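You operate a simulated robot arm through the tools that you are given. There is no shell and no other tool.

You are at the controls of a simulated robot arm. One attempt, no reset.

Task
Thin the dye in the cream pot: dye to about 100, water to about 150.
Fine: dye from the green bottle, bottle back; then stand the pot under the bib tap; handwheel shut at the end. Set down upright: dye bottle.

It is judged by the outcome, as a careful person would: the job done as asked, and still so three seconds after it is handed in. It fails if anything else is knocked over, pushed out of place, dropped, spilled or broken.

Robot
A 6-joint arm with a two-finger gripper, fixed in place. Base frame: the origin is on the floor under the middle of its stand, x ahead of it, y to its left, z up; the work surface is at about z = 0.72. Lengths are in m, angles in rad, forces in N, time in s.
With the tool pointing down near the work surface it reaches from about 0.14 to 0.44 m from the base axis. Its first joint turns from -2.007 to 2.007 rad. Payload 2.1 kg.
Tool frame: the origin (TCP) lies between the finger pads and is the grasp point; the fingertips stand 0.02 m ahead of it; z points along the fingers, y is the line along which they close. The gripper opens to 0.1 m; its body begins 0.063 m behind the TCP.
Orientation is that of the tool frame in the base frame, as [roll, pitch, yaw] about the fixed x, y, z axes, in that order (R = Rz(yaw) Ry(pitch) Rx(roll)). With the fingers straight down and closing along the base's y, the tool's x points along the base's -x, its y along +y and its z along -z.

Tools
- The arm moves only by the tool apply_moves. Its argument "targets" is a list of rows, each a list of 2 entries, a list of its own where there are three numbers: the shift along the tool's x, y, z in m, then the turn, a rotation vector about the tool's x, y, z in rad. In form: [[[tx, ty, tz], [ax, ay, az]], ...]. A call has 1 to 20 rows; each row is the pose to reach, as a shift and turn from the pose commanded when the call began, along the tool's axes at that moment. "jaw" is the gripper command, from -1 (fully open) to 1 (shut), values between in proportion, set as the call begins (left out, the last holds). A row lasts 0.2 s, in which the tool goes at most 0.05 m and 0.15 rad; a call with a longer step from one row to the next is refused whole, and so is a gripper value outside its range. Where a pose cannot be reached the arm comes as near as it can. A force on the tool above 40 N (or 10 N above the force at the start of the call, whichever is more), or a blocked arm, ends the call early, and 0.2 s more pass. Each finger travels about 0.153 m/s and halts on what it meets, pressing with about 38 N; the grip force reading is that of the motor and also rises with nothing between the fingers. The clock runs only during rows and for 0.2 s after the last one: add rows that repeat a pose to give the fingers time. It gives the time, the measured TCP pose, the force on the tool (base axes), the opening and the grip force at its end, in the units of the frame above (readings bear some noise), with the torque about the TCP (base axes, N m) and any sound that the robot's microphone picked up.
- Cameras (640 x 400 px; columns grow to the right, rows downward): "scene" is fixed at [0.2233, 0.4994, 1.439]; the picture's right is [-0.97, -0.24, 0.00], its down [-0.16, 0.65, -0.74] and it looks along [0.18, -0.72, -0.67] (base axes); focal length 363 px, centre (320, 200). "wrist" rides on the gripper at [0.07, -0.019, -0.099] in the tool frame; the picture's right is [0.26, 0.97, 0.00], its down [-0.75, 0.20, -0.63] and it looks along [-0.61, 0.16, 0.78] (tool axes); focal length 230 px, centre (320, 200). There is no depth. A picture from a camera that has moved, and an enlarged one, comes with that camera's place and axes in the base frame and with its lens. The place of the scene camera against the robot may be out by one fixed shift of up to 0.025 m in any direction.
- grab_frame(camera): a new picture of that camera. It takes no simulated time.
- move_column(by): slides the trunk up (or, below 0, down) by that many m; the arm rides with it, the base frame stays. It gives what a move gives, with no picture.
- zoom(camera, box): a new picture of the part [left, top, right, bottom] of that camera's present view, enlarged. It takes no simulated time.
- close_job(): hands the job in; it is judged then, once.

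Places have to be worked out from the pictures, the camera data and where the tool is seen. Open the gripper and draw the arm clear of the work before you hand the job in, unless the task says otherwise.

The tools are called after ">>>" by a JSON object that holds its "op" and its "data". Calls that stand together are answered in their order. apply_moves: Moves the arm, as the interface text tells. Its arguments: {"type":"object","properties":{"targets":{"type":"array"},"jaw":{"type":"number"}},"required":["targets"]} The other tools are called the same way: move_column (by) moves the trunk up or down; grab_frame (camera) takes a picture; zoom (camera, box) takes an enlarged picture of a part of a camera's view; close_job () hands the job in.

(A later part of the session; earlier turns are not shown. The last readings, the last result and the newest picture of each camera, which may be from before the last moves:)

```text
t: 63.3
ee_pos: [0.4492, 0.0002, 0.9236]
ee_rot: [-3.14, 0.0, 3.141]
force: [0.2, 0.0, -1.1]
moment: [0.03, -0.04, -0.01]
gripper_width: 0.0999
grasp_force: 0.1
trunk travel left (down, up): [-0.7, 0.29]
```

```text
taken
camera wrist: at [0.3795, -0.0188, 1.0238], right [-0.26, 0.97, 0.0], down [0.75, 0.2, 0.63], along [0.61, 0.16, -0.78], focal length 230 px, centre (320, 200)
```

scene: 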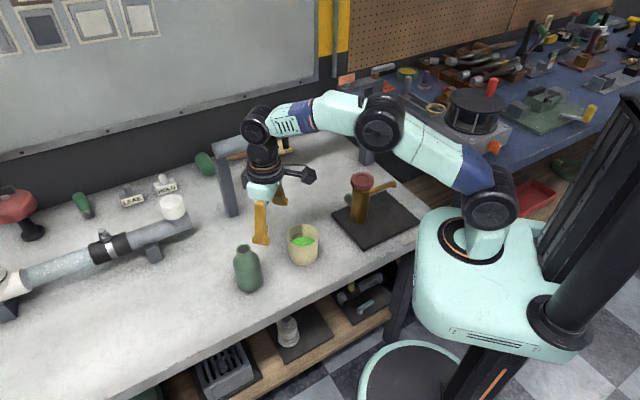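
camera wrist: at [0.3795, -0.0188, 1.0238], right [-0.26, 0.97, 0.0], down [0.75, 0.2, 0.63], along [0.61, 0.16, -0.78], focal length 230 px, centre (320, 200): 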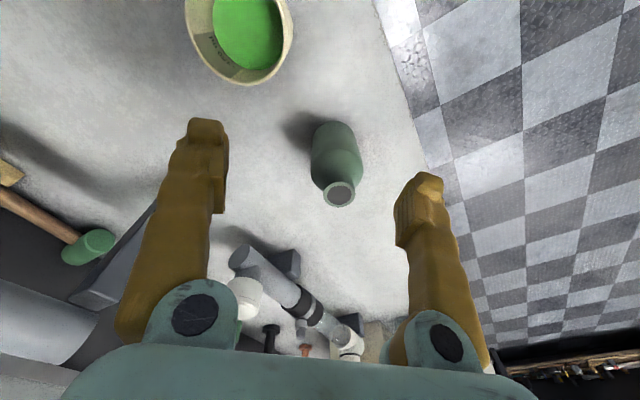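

The tool is down and in the natural wrist branch; the pot re-measures at about (0.403, -0.079). I move above it, lined up radially (azimuth -0.22), then tilt 45° for a side grasp.

>>> {"op": "apply_moves", "data": {"targets": [[[0.0147, -0.0267, 0], [0, 0, 0.0749]], [[0.0295, -0.0535, 0], [0, 0, 0.1498]], [[0.0442, -0.0802, 0], [0, 0, 0.2247]], [[0.0442, -0.0802, 0], [0, 0, 0.2247]]]}}

>>> {"op": "grab_frame", "data": {"camera": "wrist"}}

>>> {"op": "apply_moves", "data": {"targets": [[[0, 0, -0.01], [0, -0.131, 0]], [[0, 0, -0.02], [0, -0.262, 0]], [[0, 0, -0.03], [0, -0.393, 0]], [[0, 0, -0.04], [0, -0.524, 0]], [[0, 0, -0.05], [0, -0.655, 0]], [[0, 0, -0.06], [0, -0.785, 0]], [[0, 0, -0.06], [0, -0.785, 0]]]}}

>>> {"op": "grab_frame", "data": {"camera": "scene"}}

```text
t: 64.3
ee_pos: [0.4056, -0.0794, 0.9243]
ee_rot: [-3.139, 0.003, 2.916]
force: [-0.2, -0.9, -0.2]
moment: [-0.03, 0.02, -0.01]
gripper_width: 0.1001
grasp_force: 0.1
trunk travel left (down, up): [-0.7, 0.29]
```

```text
taken
camera wrist: at [0.3327, -0.081, 1.0234], right [-0.04, 1.0, 0.0], down [0.78, 0.03, 0.63], along [0.63, 0.02, -0.78], focal length 230 px, centre (320, 200)
```

wrist: 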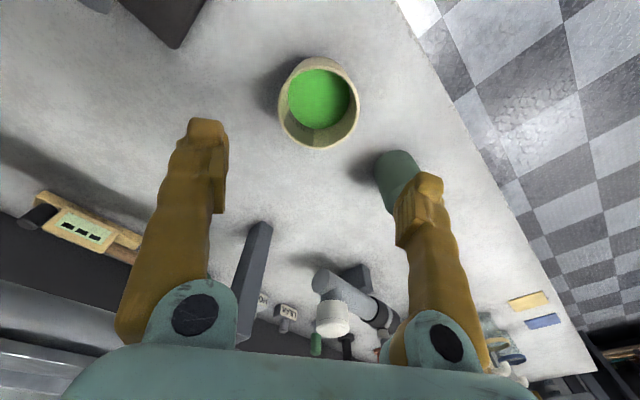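

```text
t: 65.9
ee_pos: [0.4049, -0.0793, 0.984]
ee_rot: [-3.14, 0.787, 2.918]
force: [0.0, -0.5, -0.1]
moment: [0.0, -0.04, 0.03]
gripper_width: 0.1
grasp_force: 0.0
trunk travel left (down, up): [-0.7, 0.29]
```

```text
taken
```

scene: 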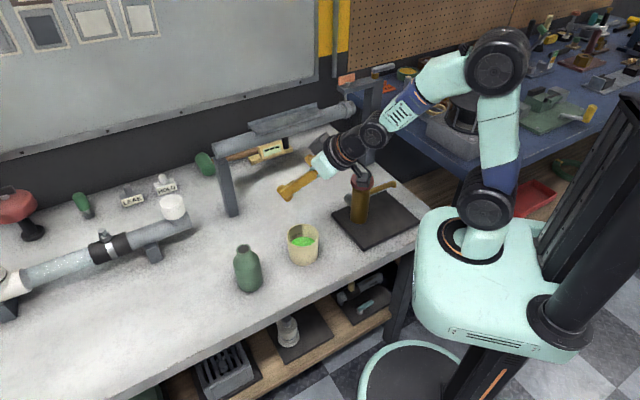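

Pot confirmed at about (0.403, -0.0795). I step the trunk down in stages while raising the arm, which flattens the forearm for the low reach under the spout.

>>> {"op": "apply_moves", "data": {"targets": [[[-0.0226, 0, -0.0226], [0, 0, 0]], [[-0.0453, 0, -0.0453], [0, 0, 0]], [[-0.0679, 0, -0.0679], [0, 0, 0]]]}}

>>> {"op": "move_column", "data": {"by": -0.2}}

>>> {"op": "apply_moves", "data": {"targets": [[[-0.0265, 0, -0.0265], [0, 0, 0]], [[-0.053, 0, -0.053], [0, 0, 0]], [[-0.0795, 0, -0.0795], [0, 0, 0]], [[-0.106, 0, -0.106], [0, 0, 0]]]}}

>>> {"op": "grab_frame", "data": {"camera": "scene"}}

```text
t: 66.7
ee_pos: [0.4051, -0.0798, 1.0781]
ee_rot: [-3.14, 0.785, 2.918]
force: [-0.3, 0.5, -0.3]
moment: [-0.01, 0.0, -0.01]
gripper_width: 0.1
grasp_force: 0.1
trunk travel left (down, up): [-0.7, 0.29]
```

```text
t: 68.9
ee_pos: [0.4058, -0.0798, 0.8784]
ee_rot: [-3.139, 0.786, 2.918]
force: [0.4, 0.2, 0.7]
moment: [0.02, 0.0, 0.02]
gripper_width: 0.1002
grasp_force: 0.0
trunk travel left (down, up): [-0.5, 0.49]
```

```text
t: 69.9
ee_pos: [0.4082, -0.0771, 1.0279]
ee_rot: [-3.14, 0.783, 2.918]
force: [0.4, 0.1, -0.6]
moment: [-0.01, 0.02, -0.02]
gripper_width: 0.1001
grasp_force: 0.1
trunk travel left (down, up): [-0.5, 0.49]
```

```text
taken
```

scene: 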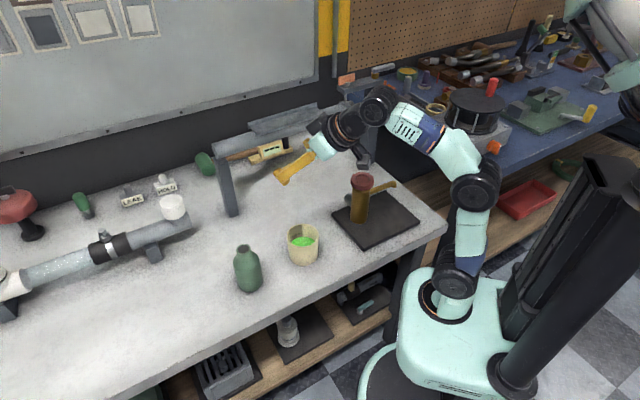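

The arm and carriage are clear of the table edge. One more trunk step to -0.45 brings the gripper to just above the pot.

>>> {"op": "move_column", "data": {"by": -0.15}}

>>> {"op": "grab_frame", "data": {"camera": "scene"}}

>>> {"op": "grab_frame", "data": {"camera": "wrist"}}

```text
t: 71.6
ee_pos: [0.4085, -0.0784, 0.8768]
ee_rot: [-3.14, 0.788, 2.918]
force: [-0.2, -0.8, 0.0]
moment: [0.0, 0.0, 0.0]
gripper_width: 0.0998
grasp_force: 0.1
trunk travel left (down, up): [-0.35, 0.64]
```

```text
taken
```

scene: 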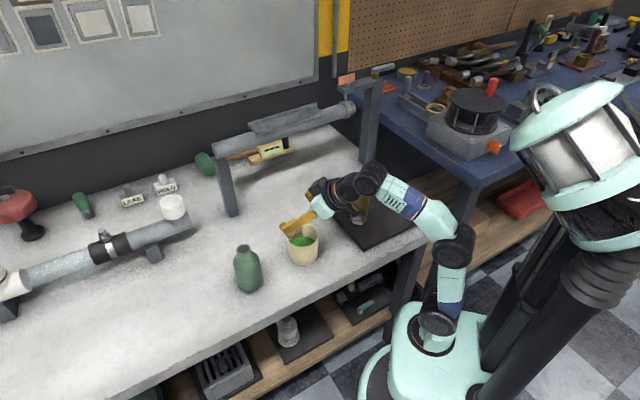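

```text
taken
camera wrist: at [0.2871, -0.0692, 0.898], right [0.04, 0.98, -0.18], down [0.13, 0.18, 0.98], along [0.99, -0.06, -0.12], focal length 230 px, centre (320, 200)
```

wrist: 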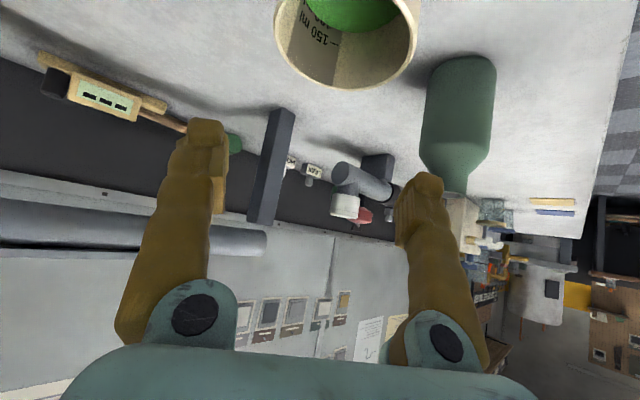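

The gripper is above the pot, and the jaw line matches the pot centre. I straddle and lower around the pot to z ≈ 0.765.

>>> {"op": "apply_moves", "data": {"targets": [[[0.0036, -0.0022, -0.0036], [0, 0, 0]], [[0.0194, -0.0022, 0.0122], [0, 0, 0]], [[0.0352, -0.0022, 0.028], [0, 0, 0]], [[0.051, -0.0022, 0.0438], [0, 0, 0]], [[0.0668, -0.0022, 0.0597], [0, 0, 0]], [[0.0827, -0.0022, 0.0755], [0, 0, 0]], [[0.0827, -0.0022, 0.0755], [0, 0, 0]]]}}

>>> {"op": "grab_frame", "data": {"camera": "wrist"}}

>>> {"op": "zoom", "data": {"camera": "scene", "box": [220, 160, 400, 300]}}

```text
t: 73.2
ee_pos: [0.4039, -0.0773, 0.7659]
ee_rot: [-3.138, 0.788, 2.919]
force: [0.4, 0.1, 0.3]
moment: [-0.03, 0.03, 0.02]
gripper_width: 0.0999
grasp_force: 0.1
trunk travel left (down, up): [-0.35, 0.64]
```

```text
taken
camera wrist: at [0.2819, -0.069, 0.787], right [0.04, 0.98, -0.18], down [0.13, 0.18, 0.98], along [0.99, -0.06, -0.12], focal length 230 px, centre (320, 200)
```

wrist: 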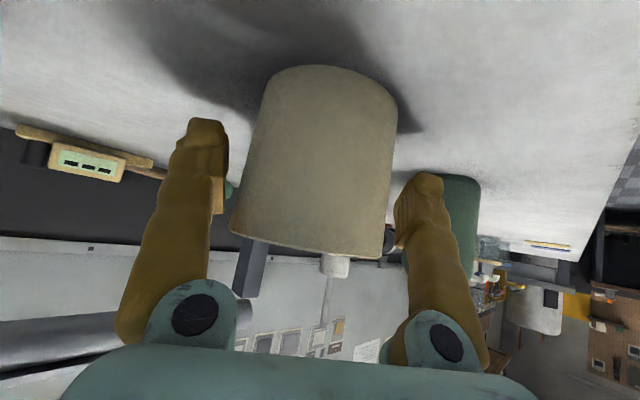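

```text
2.86 times, centred on (310, 230) of scene
camera zoom: at [0.2233, 0.4994, 1.439], right [-0.97, -0.24, 0.0], down [-0.16, 0.65, -0.74], along [0.18, -0.72, -0.67], focal length 1036 px, centre (349, 114)
```

zoom: 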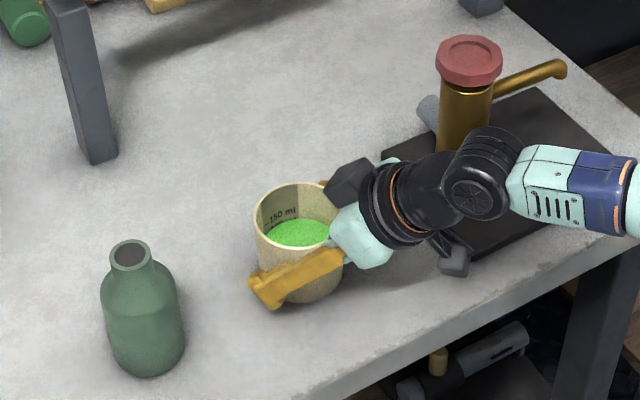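

The pot sits about 4–5 mm toward the left finger. I recentre the jaws sideways before closing.

>>> {"op": "apply_moves", "data": {"targets": [[[0, 0.0025, 0], [0, 0, 0]], [[0, 0.0045, 0], [0, 0, 0]], [[0, 0.0045, 0], [0, 0, 0]]]}}

>>> {"op": "apply_moves", "data": {"targets": [[[0, 0, 0], [0, 0, 0]], [[0, 0, 0], [0, 0, 0]]], "jaw": -0.7}}

>>> {"op": "grab_frame", "data": {"camera": "wrist"}}

```text
t: 74.0
ee_pos: [0.4039, -0.0732, 0.766]
ee_rot: [-3.14, 0.787, 2.919]
force: [-1.1, 0.4, -0.2]
moment: [0.01, 0.0, 0.02]
gripper_width: 0.1
grasp_force: 0.0
trunk travel left (down, up): [-0.35, 0.64]
```

```text
t: 74.6
ee_pos: [0.4047, -0.0742, 0.7655]
ee_rot: [-3.14, 0.786, 2.918]
force: [0.4, 0.2, 0.5]
moment: [0.01, -0.02, -0.04]
gripper_width: 0.0851
grasp_force: 0.0
trunk travel left (down, up): [-0.35, 0.64]
```

```text
taken
camera wrist: at [0.283, -0.0662, 0.7866], right [0.04, 0.98, -0.18], down [0.13, 0.18, 0.98], along [0.99, -0.06, -0.12], focal length 230 px, centre (320, 200)
```

wrist: 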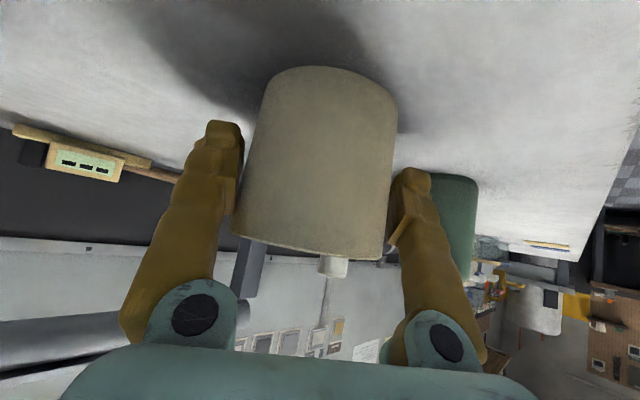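

Let me verify with the scene camera that the pot has not been nudged.

>>> {"op": "zoom", "data": {"camera": "scene", "box": [220, 160, 400, 300]}}

>>> {"op": "zoom", "data": {"camera": "wrist", "box": [160, 50, 480, 290]}}

```text
2.86 times, centred on (310, 230) of scene
camera zoom: at [0.2233, 0.4994, 1.439], right [-0.97, -0.24, 0.0], down [-0.16, 0.65, -0.74], along [0.18, -0.72, -0.67], focal length 1036 px, centre (349, 114)
```

zoom: 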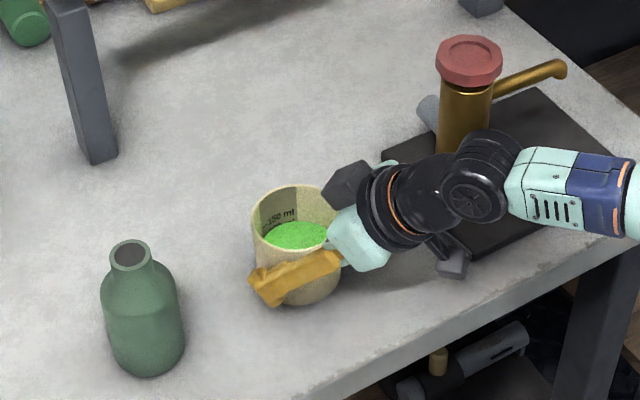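

```text
1.67 times, centred on (320, 170) of wrist
camera zoom: at [0.283, -0.0662, 0.7866], right [0.04, 0.98, -0.18], down [0.13, 0.18, 0.98], along [0.99, -0.06, -0.12], focal length 384 px, centre (320, 250)
```

zoom: 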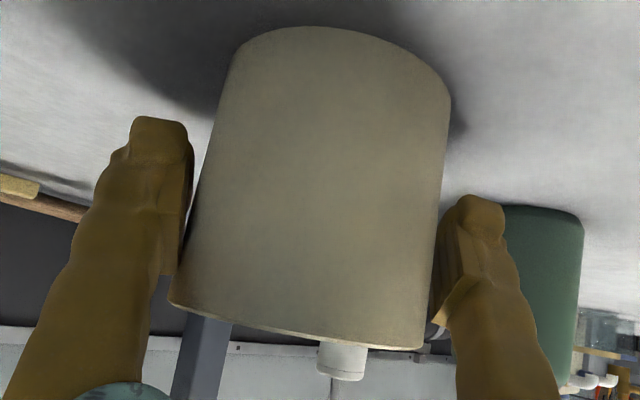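

The pads meet the pot near its rim, so it followed the jaws by about 3 mm, which is harmless. I close gently on it.

>>> {"op": "apply_moves", "data": {"targets": [[[0, 0, 0], [0, 0, 0]], [[0, 0, 0], [0, 0, 0]], [[0, 0, 0], [0, 0, 0]]], "jaw": -0.3}}

>>> {"op": "zoom", "data": {"camera": "wrist", "box": [160, 50, 480, 290]}}

>>> {"op": "zoom", "data": {"camera": "scene", "box": [220, 160, 400, 300]}}

```text
t: 75.4
ee_pos: [0.4038, -0.075, 0.7656]
ee_rot: [-3.14, 0.788, 2.918]
force: [0.4, 0.8, 1.3]
moment: [0.0, -0.14, 0.07]
gripper_width: 0.079
grasp_force: 38.3
trunk travel left (down, up): [-0.35, 0.64]
```

```text
1.67 times, centred on (320, 170) of wrist
camera zoom: at [0.2831, -0.0661, 0.7867], right [0.04, 0.98, -0.18], down [0.13, 0.18, 0.98], along [0.99, -0.06, -0.12], focal length 384 px, centre (320, 250)
```

zoom: 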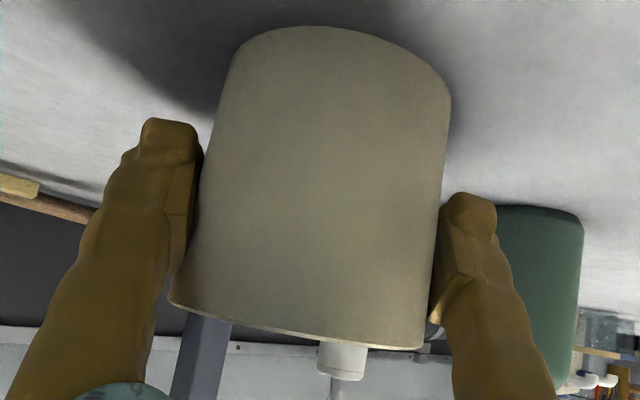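

```text
2.86 times, centred on (310, 230) of scene
camera zoom: at [0.2233, 0.4994, 1.439], right [-0.97, -0.24, 0.0], down [-0.16, 0.65, -0.74], along [0.18, -0.72, -0.67], focal length 1036 px, centre (349, 114)
```

zoom: 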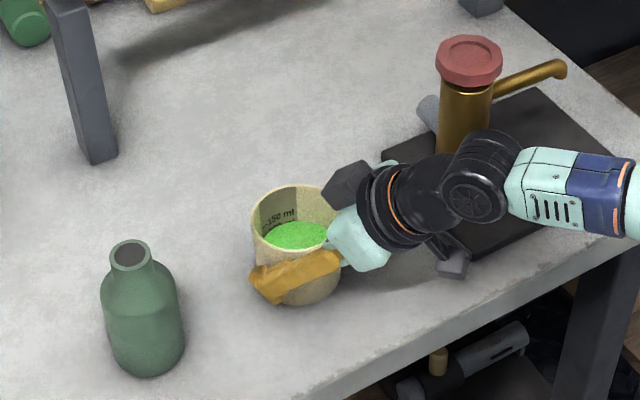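

The pot is held at 0.079 m. I lift it gently and check that it is level with no slosh.

>>> {"op": "apply_moves", "data": {"targets": [[[-0.0035, 0, -0.0035], [0, 0, 0]], [[-0.0106, 0, -0.0106], [0, 0, 0]], [[-0.0177, 0, -0.0177], [0, 0, 0]], [[-0.0247, 0, -0.0247], [0, 0, 0]], [[-0.0247, 0, -0.0247], [0, 0, 0]]]}}

>>> {"op": "zoom", "data": {"camera": "scene", "box": [220, 160, 400, 300]}}

```text
t: 76.6
ee_pos: [0.4021, -0.0739, 0.8013]
ee_rot: [-3.141, 0.786, 2.918]
force: [-0.2, 0.0, -1.4]
moment: [0.02, 0.03, -0.01]
gripper_width: 0.0793
grasp_force: 37.9
trunk travel left (down, up): [-0.35, 0.64]
```

```text
2.86 times, centred on (310, 230) of scene
camera zoom: at [0.2233, 0.4994, 1.439], right [-0.97, -0.24, 0.0], down [-0.16, 0.65, -0.74], along [0.18, -0.72, -0.67], focal length 1036 px, centre (349, 114)
```

zoom: 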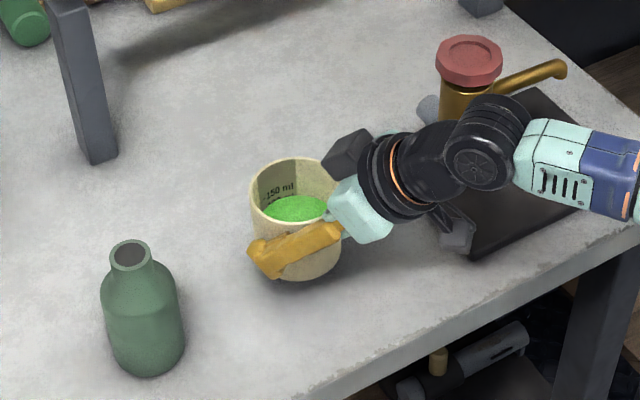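

The pot is lifted, level and secure. I raise the trunk 0.05 m and then the arm, so the pot can pass above the tap wheel height.

>>> {"op": "move_column", "data": {"by": 0.05}}

>>> {"op": "apply_moves", "data": {"targets": [[[-0.0071, 0, -0.0071], [0, 0, 0]], [[-0.0212, 0, -0.0212], [0, 0, 0]], [[-0.0354, 0, -0.0354], [0, 0, 0]], [[-0.0495, 0, -0.0495], [0, 0, 0]], [[-0.0636, 0, -0.0636], [0, 0, 0]], [[-0.0707, 0, -0.0707], [0, 0, 0]], [[-0.0707, 0, -0.0707], [0, 0, 0]]]}}

>>> {"op": "grab_frame", "data": {"camera": "scene"}}

```text
t: 77.5
ee_pos: [0.4044, -0.0739, 0.8509]
ee_rot: [-3.139, 0.786, 2.919]
force: [1.1, 1.1, -1.3]
moment: [-0.01, -0.01, 0.01]
gripper_width: 0.0793
grasp_force: 38.1
trunk travel left (down, up): [-0.4, 0.59]
```

```text
t: 79.1
ee_pos: [0.4045, -0.0738, 0.9522]
ee_rot: [-3.14, 0.785, 2.919]
force: [0.0, 0.9, -1.1]
moment: [-0.03, -0.01, 0.0]
gripper_width: 0.0788
grasp_force: 37.4
trunk travel left (down, up): [-0.4, 0.59]
```

```text
taken
```

scene: 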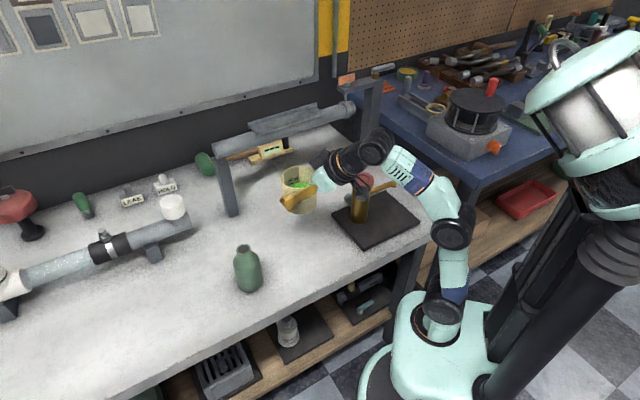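

Carrying the pot at z ≈ 0.95 (base about 3 cm above the wheel top), I swing smoothly around to the robot side of the spout, keeping it level.

>>> {"op": "apply_moves", "data": {"targets": [[[0.0111, -0.0169, -0.0111], [0.0364, 0, 0.0364]], [[0.0221, -0.0339, -0.0221], [0.0728, 0, 0.0728]], [[0.0332, -0.0507, -0.0332], [0.1092, 0, 0.1092]], [[0.0443, -0.0677, -0.0443], [0.1456, 0, 0.1456]], [[0.0553, -0.0846, -0.0553], [0.182, 0, 0.182]], [[0.0672, -0.0982, -0.0672], [0.2315, 0, 0.2315]], [[0.0792, -0.1115, -0.0792], [0.281, 0, 0.281]], [[0.0911, -0.1251, -0.0911], [0.3305, 0, 0.3305]], [[0.103, -0.1386, -0.103], [0.38, 0, 0.38]], [[0.1117, -0.1555, -0.1117], [0.4224, 0, 0.4224]], [[0.1203, -0.1725, -0.1203], [0.4649, 0, 0.4649]], [[0.1289, -0.1894, -0.1289], [0.5073, 0, 0.5073]], [[0.1376, -0.2064, -0.1376], [0.5497, 0, 0.5497]], [[0.1376, -0.2064, -0.1376], [0.5497, 0, 0.5497]]]}}

>>> {"op": "grab_frame", "data": {"camera": "scene"}}

>>> {"op": "grab_frame", "data": {"camera": "wrist"}}

```text
t: 82.1
ee_pos: [0.1688, -0.2438, 0.9617]
ee_rot: [3.14, 0.784, 2.14]
force: [0.1, 0.1, -1.0]
moment: [0.04, 0.03, 0.01]
gripper_width: 0.0787
grasp_force: 37.8
out of reach, approached as far as the arm can: row 6, 7, 8, 9, 10, 11, 12, 13, 14
trunk travel left (down, up): [-0.4, 0.59]
```

```text
taken
```

scene: 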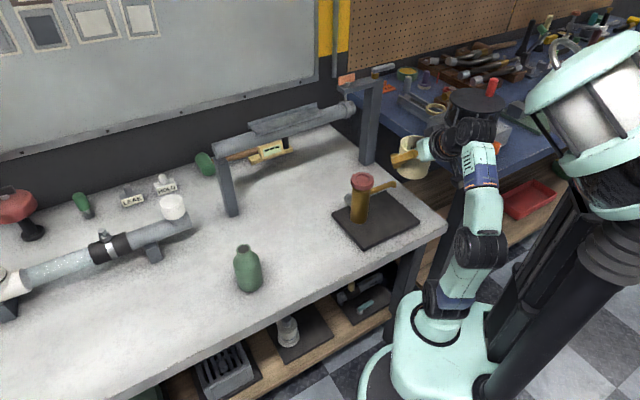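

```text
taken
camera wrist: at [0.0886, -0.1528, 0.9822], right [0.72, 0.67, -0.18], down [0.21, 0.04, 0.98], along [0.66, -0.74, -0.12], focal length 230 px, centre (320, 200)
```

wrist: 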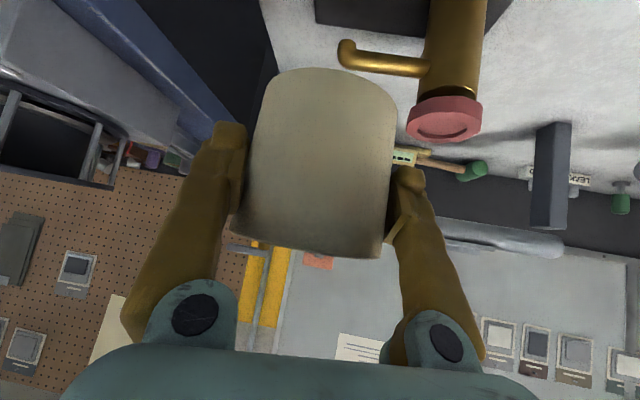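

The pot is level beside the tap (the arm stopped about 1 cm from plan, which is fine). I zoom the wrist view to measure the spout outlet and the wheel.

>>> {"op": "zoom", "data": {"camera": "wrist", "box": [300, 0, 500, 150]}}

>>> {"op": "zoom", "data": {"camera": "scene", "box": [320, 120, 440, 250]}}

```text
2.67 times, centred on (400, 75) of wrist
camera zoom: at [0.0886, -0.1528, 0.9822], right [0.72, 0.67, -0.18], down [0.21, 0.04, 0.98], along [0.66, -0.74, -0.12], focal length 614 px, centre (107, 533)
```

zoom: 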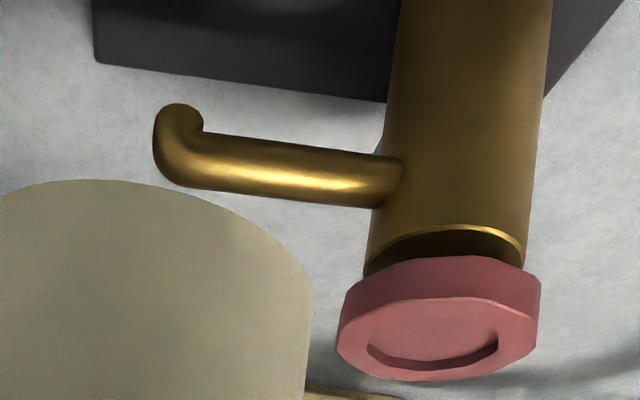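

```text
3.08 times, centred on (380, 185) of scene
camera zoom: at [0.2233, 0.4994, 1.439], right [-0.97, -0.24, 0.0], down [-0.16, 0.65, -0.74], along [0.18, -0.72, -0.67], focal length 1116 px, centre (135, 246)
```

zoom: 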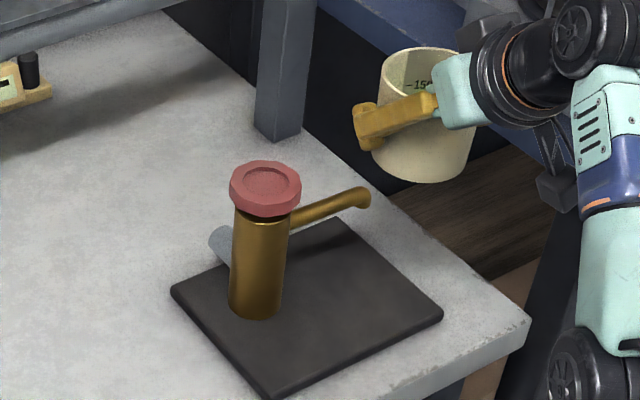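

Measured now: spout outlet bottom ≈ (0.205, -0.286, 0.823) and wheel top ≈ (0.287, -0.230, 0.876). The pot rim will stand at about 0.806, leaving roughly 1.5 cm. To keep the shoulder within limits I rotate to tool azimuth -0.6, which also clears the tap column better, at a standoff in front of the spout.

>>> {"op": "apply_moves", "data": {"targets": [[[0.0026, -0.004, 0.0002], [-0.0566, 0, -0.0566]], [[0.0053, -0.008, 0.0004], [-0.1131, 0, -0.1131]], [[0.0079, -0.0121, 0.0006], [-0.1697, 0, -0.1697]], [[0.0106, -0.0161, 0.0008], [-0.2262, 0, -0.2262]], [[0.0132, -0.0201, 0.001], [-0.2828, 0, -0.2828]], [[0.0132, -0.0201, 0.001], [-0.2828, 0, -0.2828]]]}}

>>> {"op": "grab_frame", "data": {"camera": "scene"}}

>>> {"op": "grab_frame", "data": {"camera": "wrist"}}

```text
t: 83.5
ee_pos: [0.1492, -0.2463, 0.9524]
ee_rot: [-3.139, 0.789, 2.542]
force: [0.0, 0.1, -1.1]
moment: [-0.03, 0.0, -0.02]
gripper_width: 0.0784
grasp_force: 38.2
trunk travel left (down, up): [-0.4, 0.59]
```

```text
taken
```

scene: 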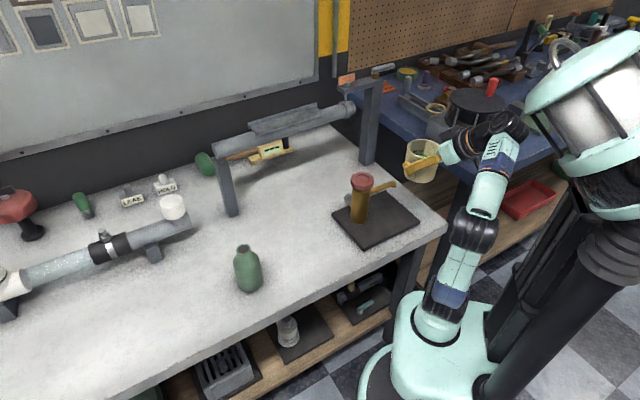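

```text
taken
camera wrist: at [0.0388, -0.195, 0.9727], right [0.4, 0.9, -0.18], down [0.18, 0.12, 0.98], along [0.9, -0.42, -0.12], focal length 230 px, centre (320, 200)
```

wrist: 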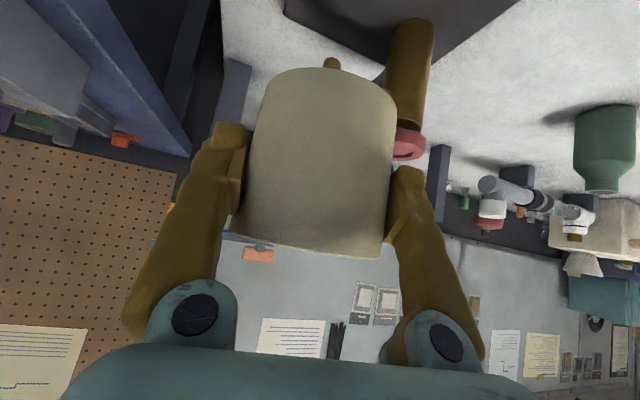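

Pose reached. I check the pot position relative to the tap in a zoomed view before lowering.

>>> {"op": "zoom", "data": {"camera": "scene", "box": [330, 110, 470, 250]}}

>>> {"op": "zoom", "data": {"camera": "wrist", "box": [220, 0, 460, 180]}}

```text
2.86 times, centred on (400, 180) of scene
camera zoom: at [0.2233, 0.4994, 1.439], right [-0.97, -0.24, 0.0], down [-0.16, 0.65, -0.74], along [0.18, -0.72, -0.67], focal length 1036 px, centre (91, 257)
```

zoom: 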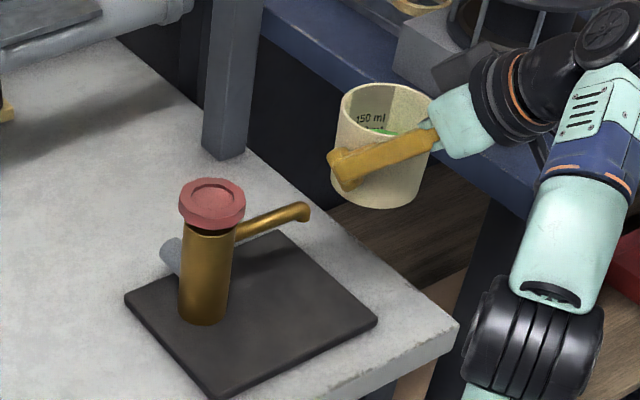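

```text
2.22 times, centred on (340, 90) of wrist
camera zoom: at [0.0388, -0.195, 0.9727], right [0.4, 0.9, -0.18], down [0.18, 0.12, 0.98], along [0.9, -0.42, -0.12], focal length 511 px, centre (276, 444)
```

zoom: 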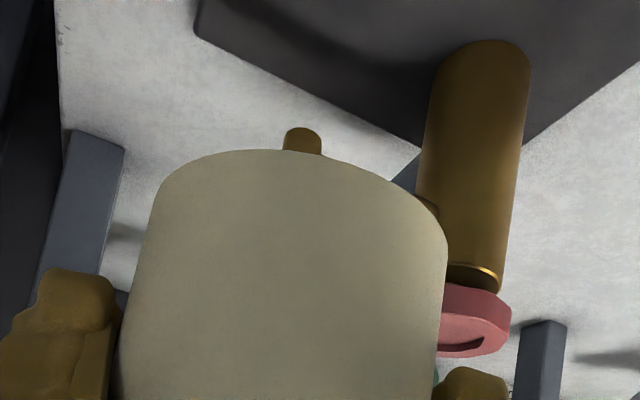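

The pot is about 7 cm in front of the spout. I raise the trunk 0.05 m for shoulder margin, then lower the pot with the arm to an intermediate height.

>>> {"op": "move_column", "data": {"by": 0.05}}

>>> {"op": "apply_moves", "data": {"targets": [[[0.0106, 0, 0.0106], [0, 0, 0]], [[0.0283, 0, 0.0283], [0, 0, 0]], [[0.046, 0, 0.046], [0, 0, 0]], [[0.0637, 0, 0.0637], [0, 0, 0]], [[0.0813, 0, 0.0813], [0, 0, 0]], [[0.099, 0, 0.099], [0, 0, 0]], [[0.1061, 0, 0.1061], [0, 0, 0]], [[0.1061, 0, 0.1061], [0, 0, 0]]]}}

>>> {"op": "grab_frame", "data": {"camera": "scene"}}

>>> {"op": "grab_frame", "data": {"camera": "wrist"}}

```text
t: 84.5
ee_pos: [0.1496, -0.2475, 1.0024]
ee_rot: [-3.141, 0.787, 2.539]
force: [-0.4, 0.7, -1.4]
moment: [0.01, 0.0, 0.0]
gripper_width: 0.078
grasp_force: 38.0
trunk travel left (down, up): [-0.45, 0.54]
```

```text
t: 86.3
ee_pos: [0.1486, -0.247, 0.8494]
ee_rot: [3.139, 0.788, 2.538]
force: [-0.5, 0.8, -1.7]
moment: [-0.02, 0.01, -0.01]
gripper_width: 0.0783
grasp_force: 38.2
trunk travel left (down, up): [-0.45, 0.54]
```

```text
taken
```

scene: 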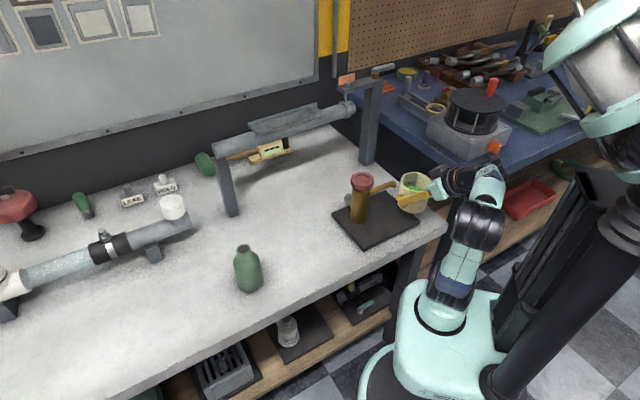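

```text
taken
camera wrist: at [0.0392, -0.1952, 0.8704], right [0.4, 0.9, -0.18], down [0.18, 0.12, 0.98], along [0.9, -0.42, -0.12], focal length 230 px, centre (320, 200)
```

wrist: 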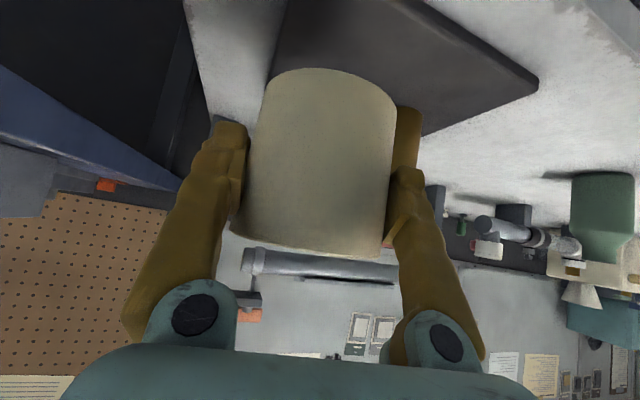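

All clear. I lower further to just above slab height (TCP z ≈ 0.786).

>>> {"op": "apply_moves", "data": {"targets": [[[0.0106, 0, 0.0106], [0, 0, 0]], [[0.0226, 0, 0.0226], [0, 0, 0]], [[0.0346, 0, 0.0346], [0, 0, 0]], [[0.0431, 0, 0.0431], [0, 0, 0]], [[0.0449, 0, 0.0449], [0, 0, 0]], [[0.0449, 0, 0.0449], [0, 0, 0]]]}}

>>> {"op": "zoom", "data": {"camera": "scene", "box": [330, 150, 450, 250]}}

>>> {"op": "grab_frame", "data": {"camera": "wrist"}}

```text
t: 87.7
ee_pos: [0.1484, -0.2468, 0.7884]
ee_rot: [-3.141, 0.788, 2.541]
force: [-0.4, 0.0, -0.9]
moment: [0.0, 0.01, -0.03]
gripper_width: 0.078
grasp_force: 37.4
trunk travel left (down, up): [-0.45, 0.54]
```

```text
4.00 times, centred on (390, 200) of scene
camera zoom: at [0.2233, 0.4994, 1.439], right [-0.97, -0.24, 0.0], down [-0.16, 0.65, -0.74], along [0.18, -0.72, -0.67], focal length 1451 px, centre (40, 200)
```

zoom: 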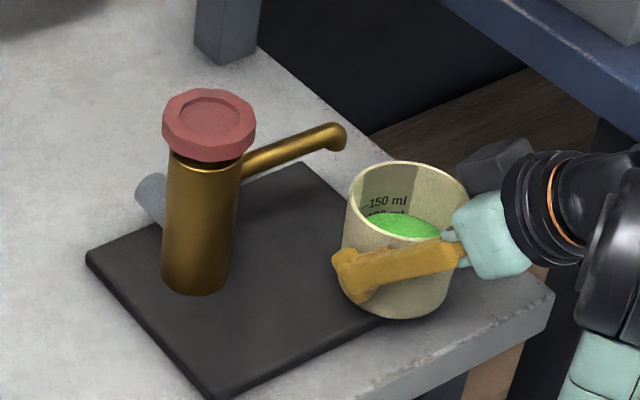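

```text
taken
camera wrist: at [0.0389, -0.1944, 0.8088], right [0.4, 0.9, -0.18], down [0.18, 0.12, 0.98], along [0.9, -0.42, -0.12], focal length 230 px, centre (320, 200)
```

wrist: 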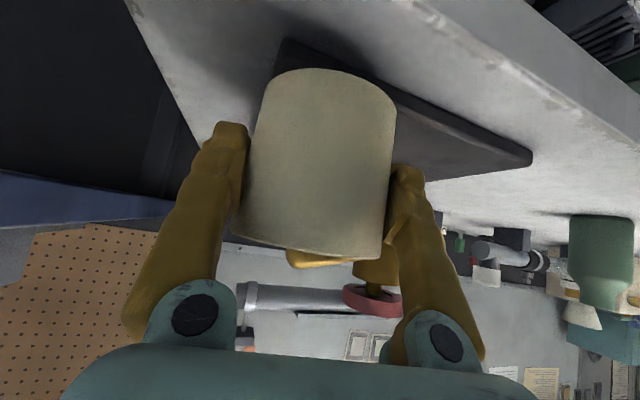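

Height relation looks right: the spout is just above the rim level. I lower the last 8 mm and then slide the pot slowly forward under the spout by about 6 cm.

>>> {"op": "apply_moves", "data": {"targets": [[[0.0028, 0, 0.0028], [0, 0, 0]], [[0.0057, 0, 0.0057], [0, 0, 0]], [[-0.0017, 0, 0.0131], [0, 0, 0]], [[-0.0092, 0, 0.0206], [0, 0, 0]], [[-0.0166, 0, 0.028], [0, 0, 0]], [[-0.0166, 0, 0.028], [0, 0, 0]]]}}

>>> {"op": "zoom", "data": {"camera": "scene", "box": [330, 150, 450, 250]}}

>>> {"op": "zoom", "data": {"camera": "wrist", "box": [200, 150, 480, 340]}}

```text
t: 89.1
ee_pos: [0.1734, -0.2642, 0.7803]
ee_rot: [3.141, 0.788, 2.539]
force: [0.2, -0.1, -2.2]
moment: [0.0, -0.02, 0.0]
gripper_width: 0.0779
grasp_force: 37.8
trunk travel left (down, up): [-0.45, 0.54]
```

```text
4.00 times, centred on (390, 200) of scene
camera zoom: at [0.2233, 0.4994, 1.439], right [-0.97, -0.24, 0.0], down [-0.16, 0.65, -0.74], along [0.18, -0.72, -0.67], focal length 1451 px, centre (40, 200)
```

zoom: 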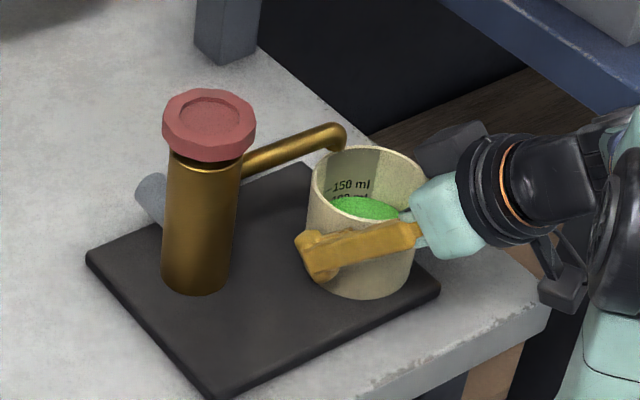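

```text
2.11 times, centred on (340, 245) of wrist
camera zoom: at [0.0647, -0.2128, 0.8025], right [0.4, 0.9, -0.18], down [0.18, 0.12, 0.98], along [0.9, -0.42, -0.12], focal length 484 px, centre (278, 105)
```

zoom: 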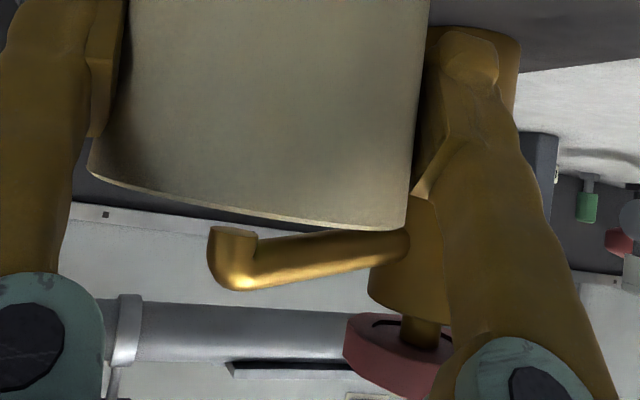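

The wrist view confirms the outlet at (0.205, -0.286, 0.8255), about 1.4 cm above the rim. By my tangent fix the pot centre is at (0.179, -0.270), so I slide the remaining 31 mm.

>>> {"op": "apply_moves", "data": {"targets": [[[-0.0055, 0.0004, 0.0055], [0, 0, 0]], [[-0.011, 0.0007, 0.011], [0, 0, 0]], [[-0.0164, 0.001, 0.0164], [0, 0, 0]], [[-0.0219, 0.0014, 0.0219], [0, 0, 0]], [[-0.0219, 0.0014, 0.0219], [0, 0, 0]]]}}

>>> {"op": "zoom", "data": {"camera": "scene", "box": [330, 150, 450, 250]}}

>>> {"op": "zoom", "data": {"camera": "wrist", "box": [200, 150, 480, 340]}}

```text
t: 90.3
ee_pos: [0.2011, -0.2807, 0.7796]
ee_rot: [3.141, 0.788, 2.539]
force: [-0.6, -0.3, -0.9]
moment: [0.03, -0.03, 0.01]
gripper_width: 0.0779
grasp_force: 38.3
trunk travel left (down, up): [-0.45, 0.54]
```

```text
4.00 times, centred on (390, 200) of scene
camera zoom: at [0.2233, 0.4994, 1.439], right [-0.97, -0.24, 0.0], down [-0.16, 0.65, -0.74], along [0.18, -0.72, -0.67], focal length 1451 px, centre (40, 200)
```

zoom: 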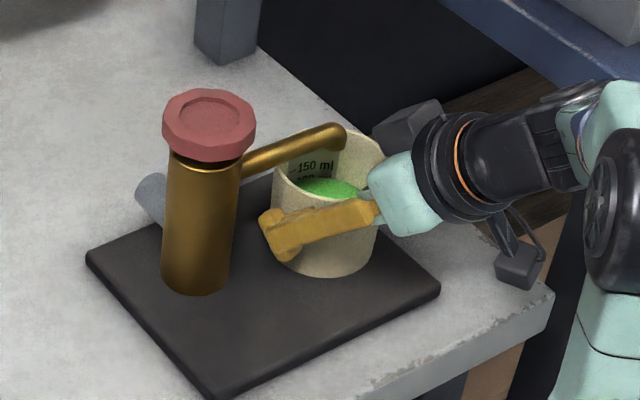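

```text
2.11 times, centred on (340, 245) of wrist
camera zoom: at [0.0916, -0.2294, 0.8008], right [0.4, 0.9, -0.18], down [0.18, 0.12, 0.98], along [0.9, -0.42, -0.12], focal length 484 px, centre (278, 105)
```

zoom: 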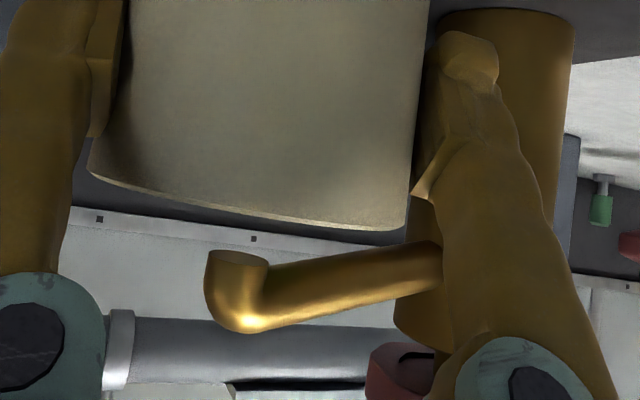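

The pot centre computes to (0.2057, -0.2862), directly under the outlet. I lower it onto the slab in millimetre steps.

>>> {"op": "apply_moves", "data": {"targets": [[[0.0007, 0, 0.0007], [0, 0, 0]], [[0.0014, 0, 0.0014], [0, 0, 0]], [[0.0014, 0, 0.0014], [0, 0, 0]]]}}

>>> {"op": "apply_moves", "data": {"targets": [[[0.0007, 0, 0.0007], [0, 0, 0]], [[0.0007, 0, 0.0007], [0, 0, 0]]]}}

>>> {"op": "apply_moves", "data": {"targets": [[[0.0007, 0, 0.0007], [0, 0, 0]], [[0.0007, 0, 0.0007], [0, 0, 0]]]}}

```text
t: 91.1
ee_pos: [0.201, -0.281, 0.7791]
ee_rot: [-3.14, 0.79, 2.54]
force: [2.4, -2.6, 16.6]
moment: [0.17, -0.62, 0.04]
gripper_width: 0.0779
grasp_force: 38.1
trunk travel left (down, up): [-0.45, 0.54]
```

```text
t: 91.7
ee_pos: [0.1996, -0.2811, 0.7796]
ee_rot: [-3.138, 0.792, 2.541]
force: [2.3, -3.9, 29.9]
moment: [0.08, -0.25, 0.16]
gripper_width: 0.0772
grasp_force: 38.3
trunk travel left (down, up): [-0.45, 0.54]
```

```text
t: 92.3
ee_pos: [0.1996, -0.2812, 0.7786]
ee_rot: [-3.137, 0.793, 2.544]
force: [2.1, -3.3, 37.1]
moment: [0.12, 0.09, 0.18]
gripper_width: 0.0774
grasp_force: 37.6
trunk travel left (down, up): [-0.45, 0.54]
```

Contact came early (the slab is a touch higher) and I'm pressing at 37 N. I back off the command by about 3 mm to unload before releasing.

>>> {"op": "apply_moves", "data": {"targets": [[[-0.0007, 0, -0.0007], [0, 0, 0]], [[-0.0014, 0, -0.0014], [0, 0, 0]], [[-0.0021, 0, -0.0021], [0, 0, 0]], [[-0.0021, 0, -0.0021], [0, 0, 0]]]}}

>>> {"op": "zoom", "data": {"camera": "scene", "box": [330, 150, 450, 250]}}

```text
t: 93.3
ee_pos: [0.1999, -0.2803, 0.7791]
ee_rot: [3.14, 0.786, 2.539]
force: [-1.3, 2.0, 5.6]
moment: [0.06, -0.04, 0.03]
gripper_width: 0.0771
grasp_force: 38.1
trunk travel left (down, up): [-0.45, 0.54]
```

```text
4.00 times, centred on (390, 200) of scene
camera zoom: at [0.2233, 0.4994, 1.439], right [-0.97, -0.24, 0.0], down [-0.16, 0.65, -0.74], along [0.18, -0.72, -0.67], focal length 1451 px, centre (40, 200)
```

zoom: 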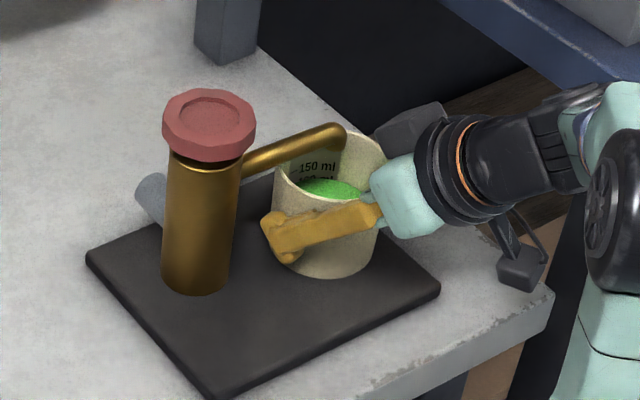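

The pot is standing on the slab with a light load. I release in two stages and check that it stays put.

>>> {"op": "apply_moves", "data": {"targets": [[[0, 0, 0], [0, 0, 0]], [[0, 0, 0], [0, 0, 0]]], "jaw": -0.72}}

>>> {"op": "apply_moves", "data": {"targets": [[[0, 0, 0], [0, 0, 0]], [[0, 0, 0], [0, 0, 0]]], "jaw": -0.96}}

>>> {"op": "zoom", "data": {"camera": "scene", "box": [330, 150, 450, 250]}}

>>> {"op": "grab_frame", "data": {"camera": "wrist"}}

```text
t: 93.9
ee_pos: [0.2017, -0.2815, 0.7797]
ee_rot: [-3.141, 0.785, 2.539]
force: [-0.4, 0.0, -0.5]
moment: [-0.01, 0.0, 0.0]
gripper_width: 0.0862
grasp_force: 0.0
trunk travel left (down, up): [-0.45, 0.54]
```

```text
t: 94.5
ee_pos: [0.2007, -0.282, 0.7794]
ee_rot: [-3.14, 0.788, 2.539]
force: [1.0, 0.1, 0.1]
moment: [-0.01, -0.02, -0.02]
gripper_width: 0.0979
grasp_force: 0.1
trunk travel left (down, up): [-0.45, 0.54]
```

```text
4.00 times, centred on (390, 200) of scene
camera zoom: at [0.2233, 0.4994, 1.439], right [-0.97, -0.24, 0.0], down [-0.16, 0.65, -0.74], along [0.18, -0.72, -0.67], focal length 1451 px, centre (40, 200)
```

zoom: 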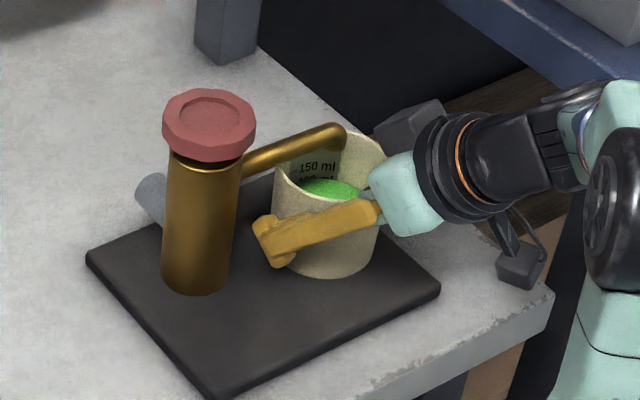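

```text
taken
camera wrist: at [0.0906, -0.2299, 0.8005], right [0.4, 0.9, -0.18], down [0.18, 0.12, 0.98], along [0.9, -0.42, -0.12], focal length 230 px, centre (320, 200)
```

wrist: 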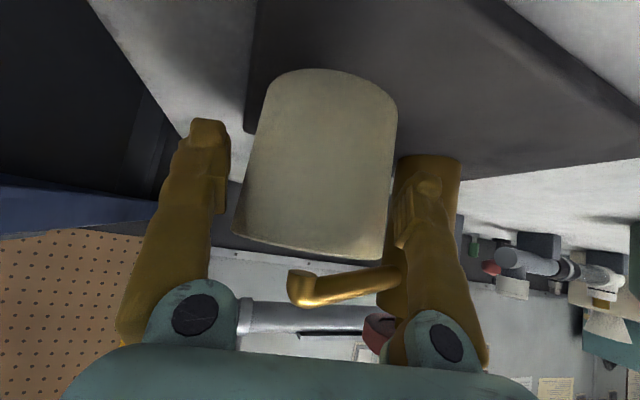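

Released cleanly and the pot is standing under the spout. I retreat straight back horizontally, then up.

>>> {"op": "apply_moves", "data": {"targets": [[[0.0092, 0, -0.0092], [0, 0, 0]], [[0.0184, 0, -0.0184], [0, 0, 0]], [[0.0276, 0, -0.0276], [0, 0, 0]], [[0.0368, 0, -0.0368], [0, 0, 0]], [[0.046, 0, -0.046], [0, 0, 0]], [[0.046, 0, -0.046], [0, 0, 0]]]}}

>>> {"op": "zoom", "data": {"camera": "scene", "box": [330, 150, 450, 250]}}

>>> {"op": "grab_frame", "data": {"camera": "wrist"}}

```text
t: 95.9
ee_pos: [0.1471, -0.2459, 0.7798]
ee_rot: [-3.141, 0.788, 2.54]
force: [0.8, 0.0, 0.1]
moment: [-0.01, -0.02, -0.02]
gripper_width: 0.0977
grasp_force: 0.1
trunk travel left (down, up): [-0.45, 0.54]
```

```text
4.00 times, centred on (390, 200) of scene
camera zoom: at [0.2233, 0.4994, 1.439], right [-0.97, -0.24, 0.0], down [-0.16, 0.65, -0.74], along [0.18, -0.72, -0.67], focal length 1451 px, centre (40, 200)
```

zoom: 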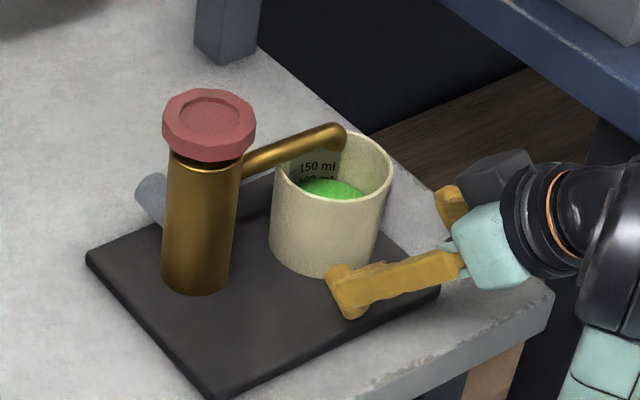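

```text
taken
camera wrist: at [0.0378, -0.1929, 0.801], right [0.4, 0.9, -0.18], down [0.18, 0.12, 0.98], along [0.9, -0.42, -0.12], focal length 230 px, centre (320, 200)
```

wrist: 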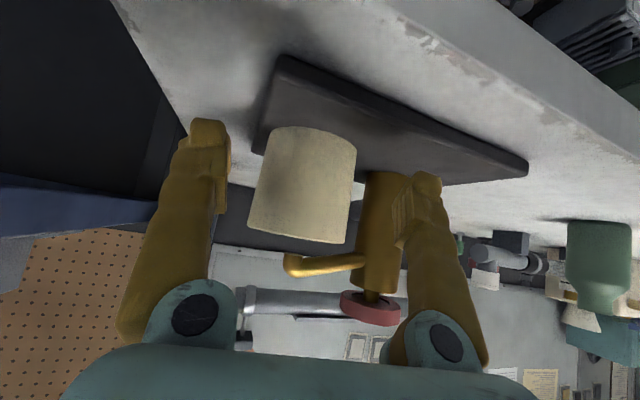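

The pot stands under the spout, untouched. A close look at the marks as they will be seen while filling.

>>> {"op": "zoom", "data": {"camera": "scene", "box": [390, 175, 430, 210]}}

>>> {"op": "zoom", "data": {"camera": "wrist", "box": [220, 100, 440, 340]}}

```text
11.43 times, centred on (410, 192) of scene
camera zoom: at [0.2233, 0.4994, 1.439], right [-0.97, -0.24, 0.0], down [-0.16, 0.65, -0.74], along [0.18, -0.72, -0.67], focal length 4145 px, centre (-709, 286)
```

zoom: 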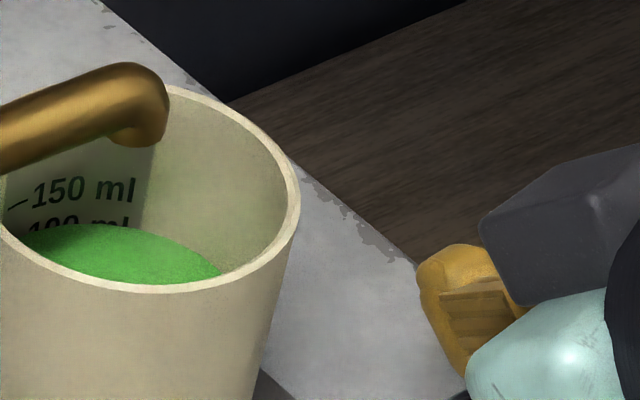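

```text
1.67 times, centred on (330, 220) of wrist
camera zoom: at [0.0378, -0.1929, 0.801], right [0.4, 0.9, -0.18], down [0.18, 0.12, 0.98], along [0.9, -0.42, -0.12], focal length 384 px, centre (303, 167)
```

zoom: 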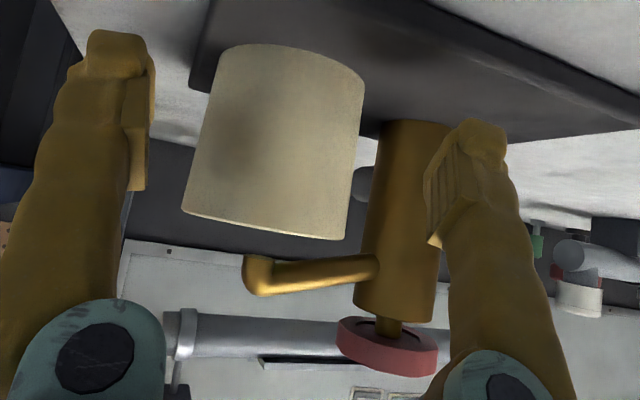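

The 100 and 150 marks are well placed for viewing. Now for the wheel: I raise the arm vertically, lift the trunk, and turn the tool to point down.

>>> {"op": "apply_moves", "data": {"targets": [[[-0.0177, 0, -0.0177], [0, 0, 0]], [[-0.0354, 0, -0.0354], [0, 0, 0]], [[-0.053, 0, -0.053], [0, 0, 0]], [[-0.0707, 0, -0.0707], [0, 0, 0]], [[-0.0884, 0, -0.0884], [0, 0, 0]]]}}

>>> {"op": "move_column", "data": {"by": 0.12}}

>>> {"op": "apply_moves", "data": {"targets": [[[0, 0, 0], [0, 0.131, 0]], [[0, 0, 0], [0, 0.262, 0]], [[0, 0, 0], [0, 0.393, 0]], [[0, 0, 0], [0, 0.524, 0]], [[0, 0, 0], [0, 0.655, 0]], [[0, 0, 0], [0, 0.785, 0]], [[0, 0, 0], [0, 0.785, 0]]]}}

>>> {"op": "grab_frame", "data": {"camera": "scene"}}

>>> {"op": "grab_frame", "data": {"camera": "wrist"}}

```text
t: 97.1
ee_pos: [0.1481, -0.2462, 0.907]
ee_rot: [3.139, 0.784, 2.54]
force: [-0.1, -0.2, 0.0]
moment: [0.01, 0.01, -0.02]
gripper_width: 0.0982
grasp_force: 0.1
out of reach, approached as far as the arm can: row 4, 5
trunk travel left (down, up): [-0.45, 0.54]
```

```text
t: 98.6
ee_pos: [0.1493, -0.2461, 1.0255]
ee_rot: [3.139, 0.785, 2.541]
force: [0.2, 0.6, 1.3]
moment: [0.0, 0.01, -0.03]
gripper_width: 0.0978
grasp_force: 0.1
trunk travel left (down, up): [-0.57, 0.42]
```

```text
t: 100.2
ee_pos: [0.1488, -0.2475, 1.026]
ee_rot: [-3.141, 0.0, 2.54]
force: [-0.7, 0.0, -0.1]
moment: [-0.02, 0.0, 0.02]
gripper_width: 0.0982
grasp_force: 0.1
trunk travel left (down, up): [-0.57, 0.42]
```

```text
taken
```

scene: 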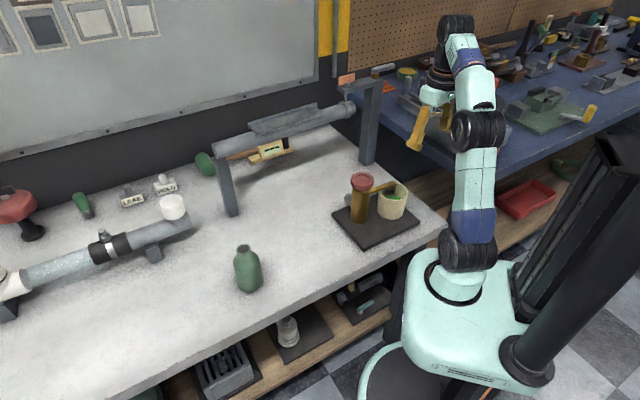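

```text
taken
camera wrist: at [0.0794, -0.223, 1.1254], right [0.33, 0.94, 0.0], down [0.73, -0.26, 0.63], along [0.59, -0.21, -0.78], focal length 230 px, centre (320, 200)
```

wrist: 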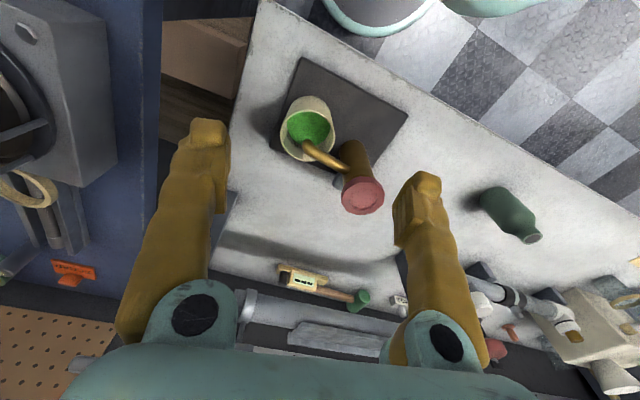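

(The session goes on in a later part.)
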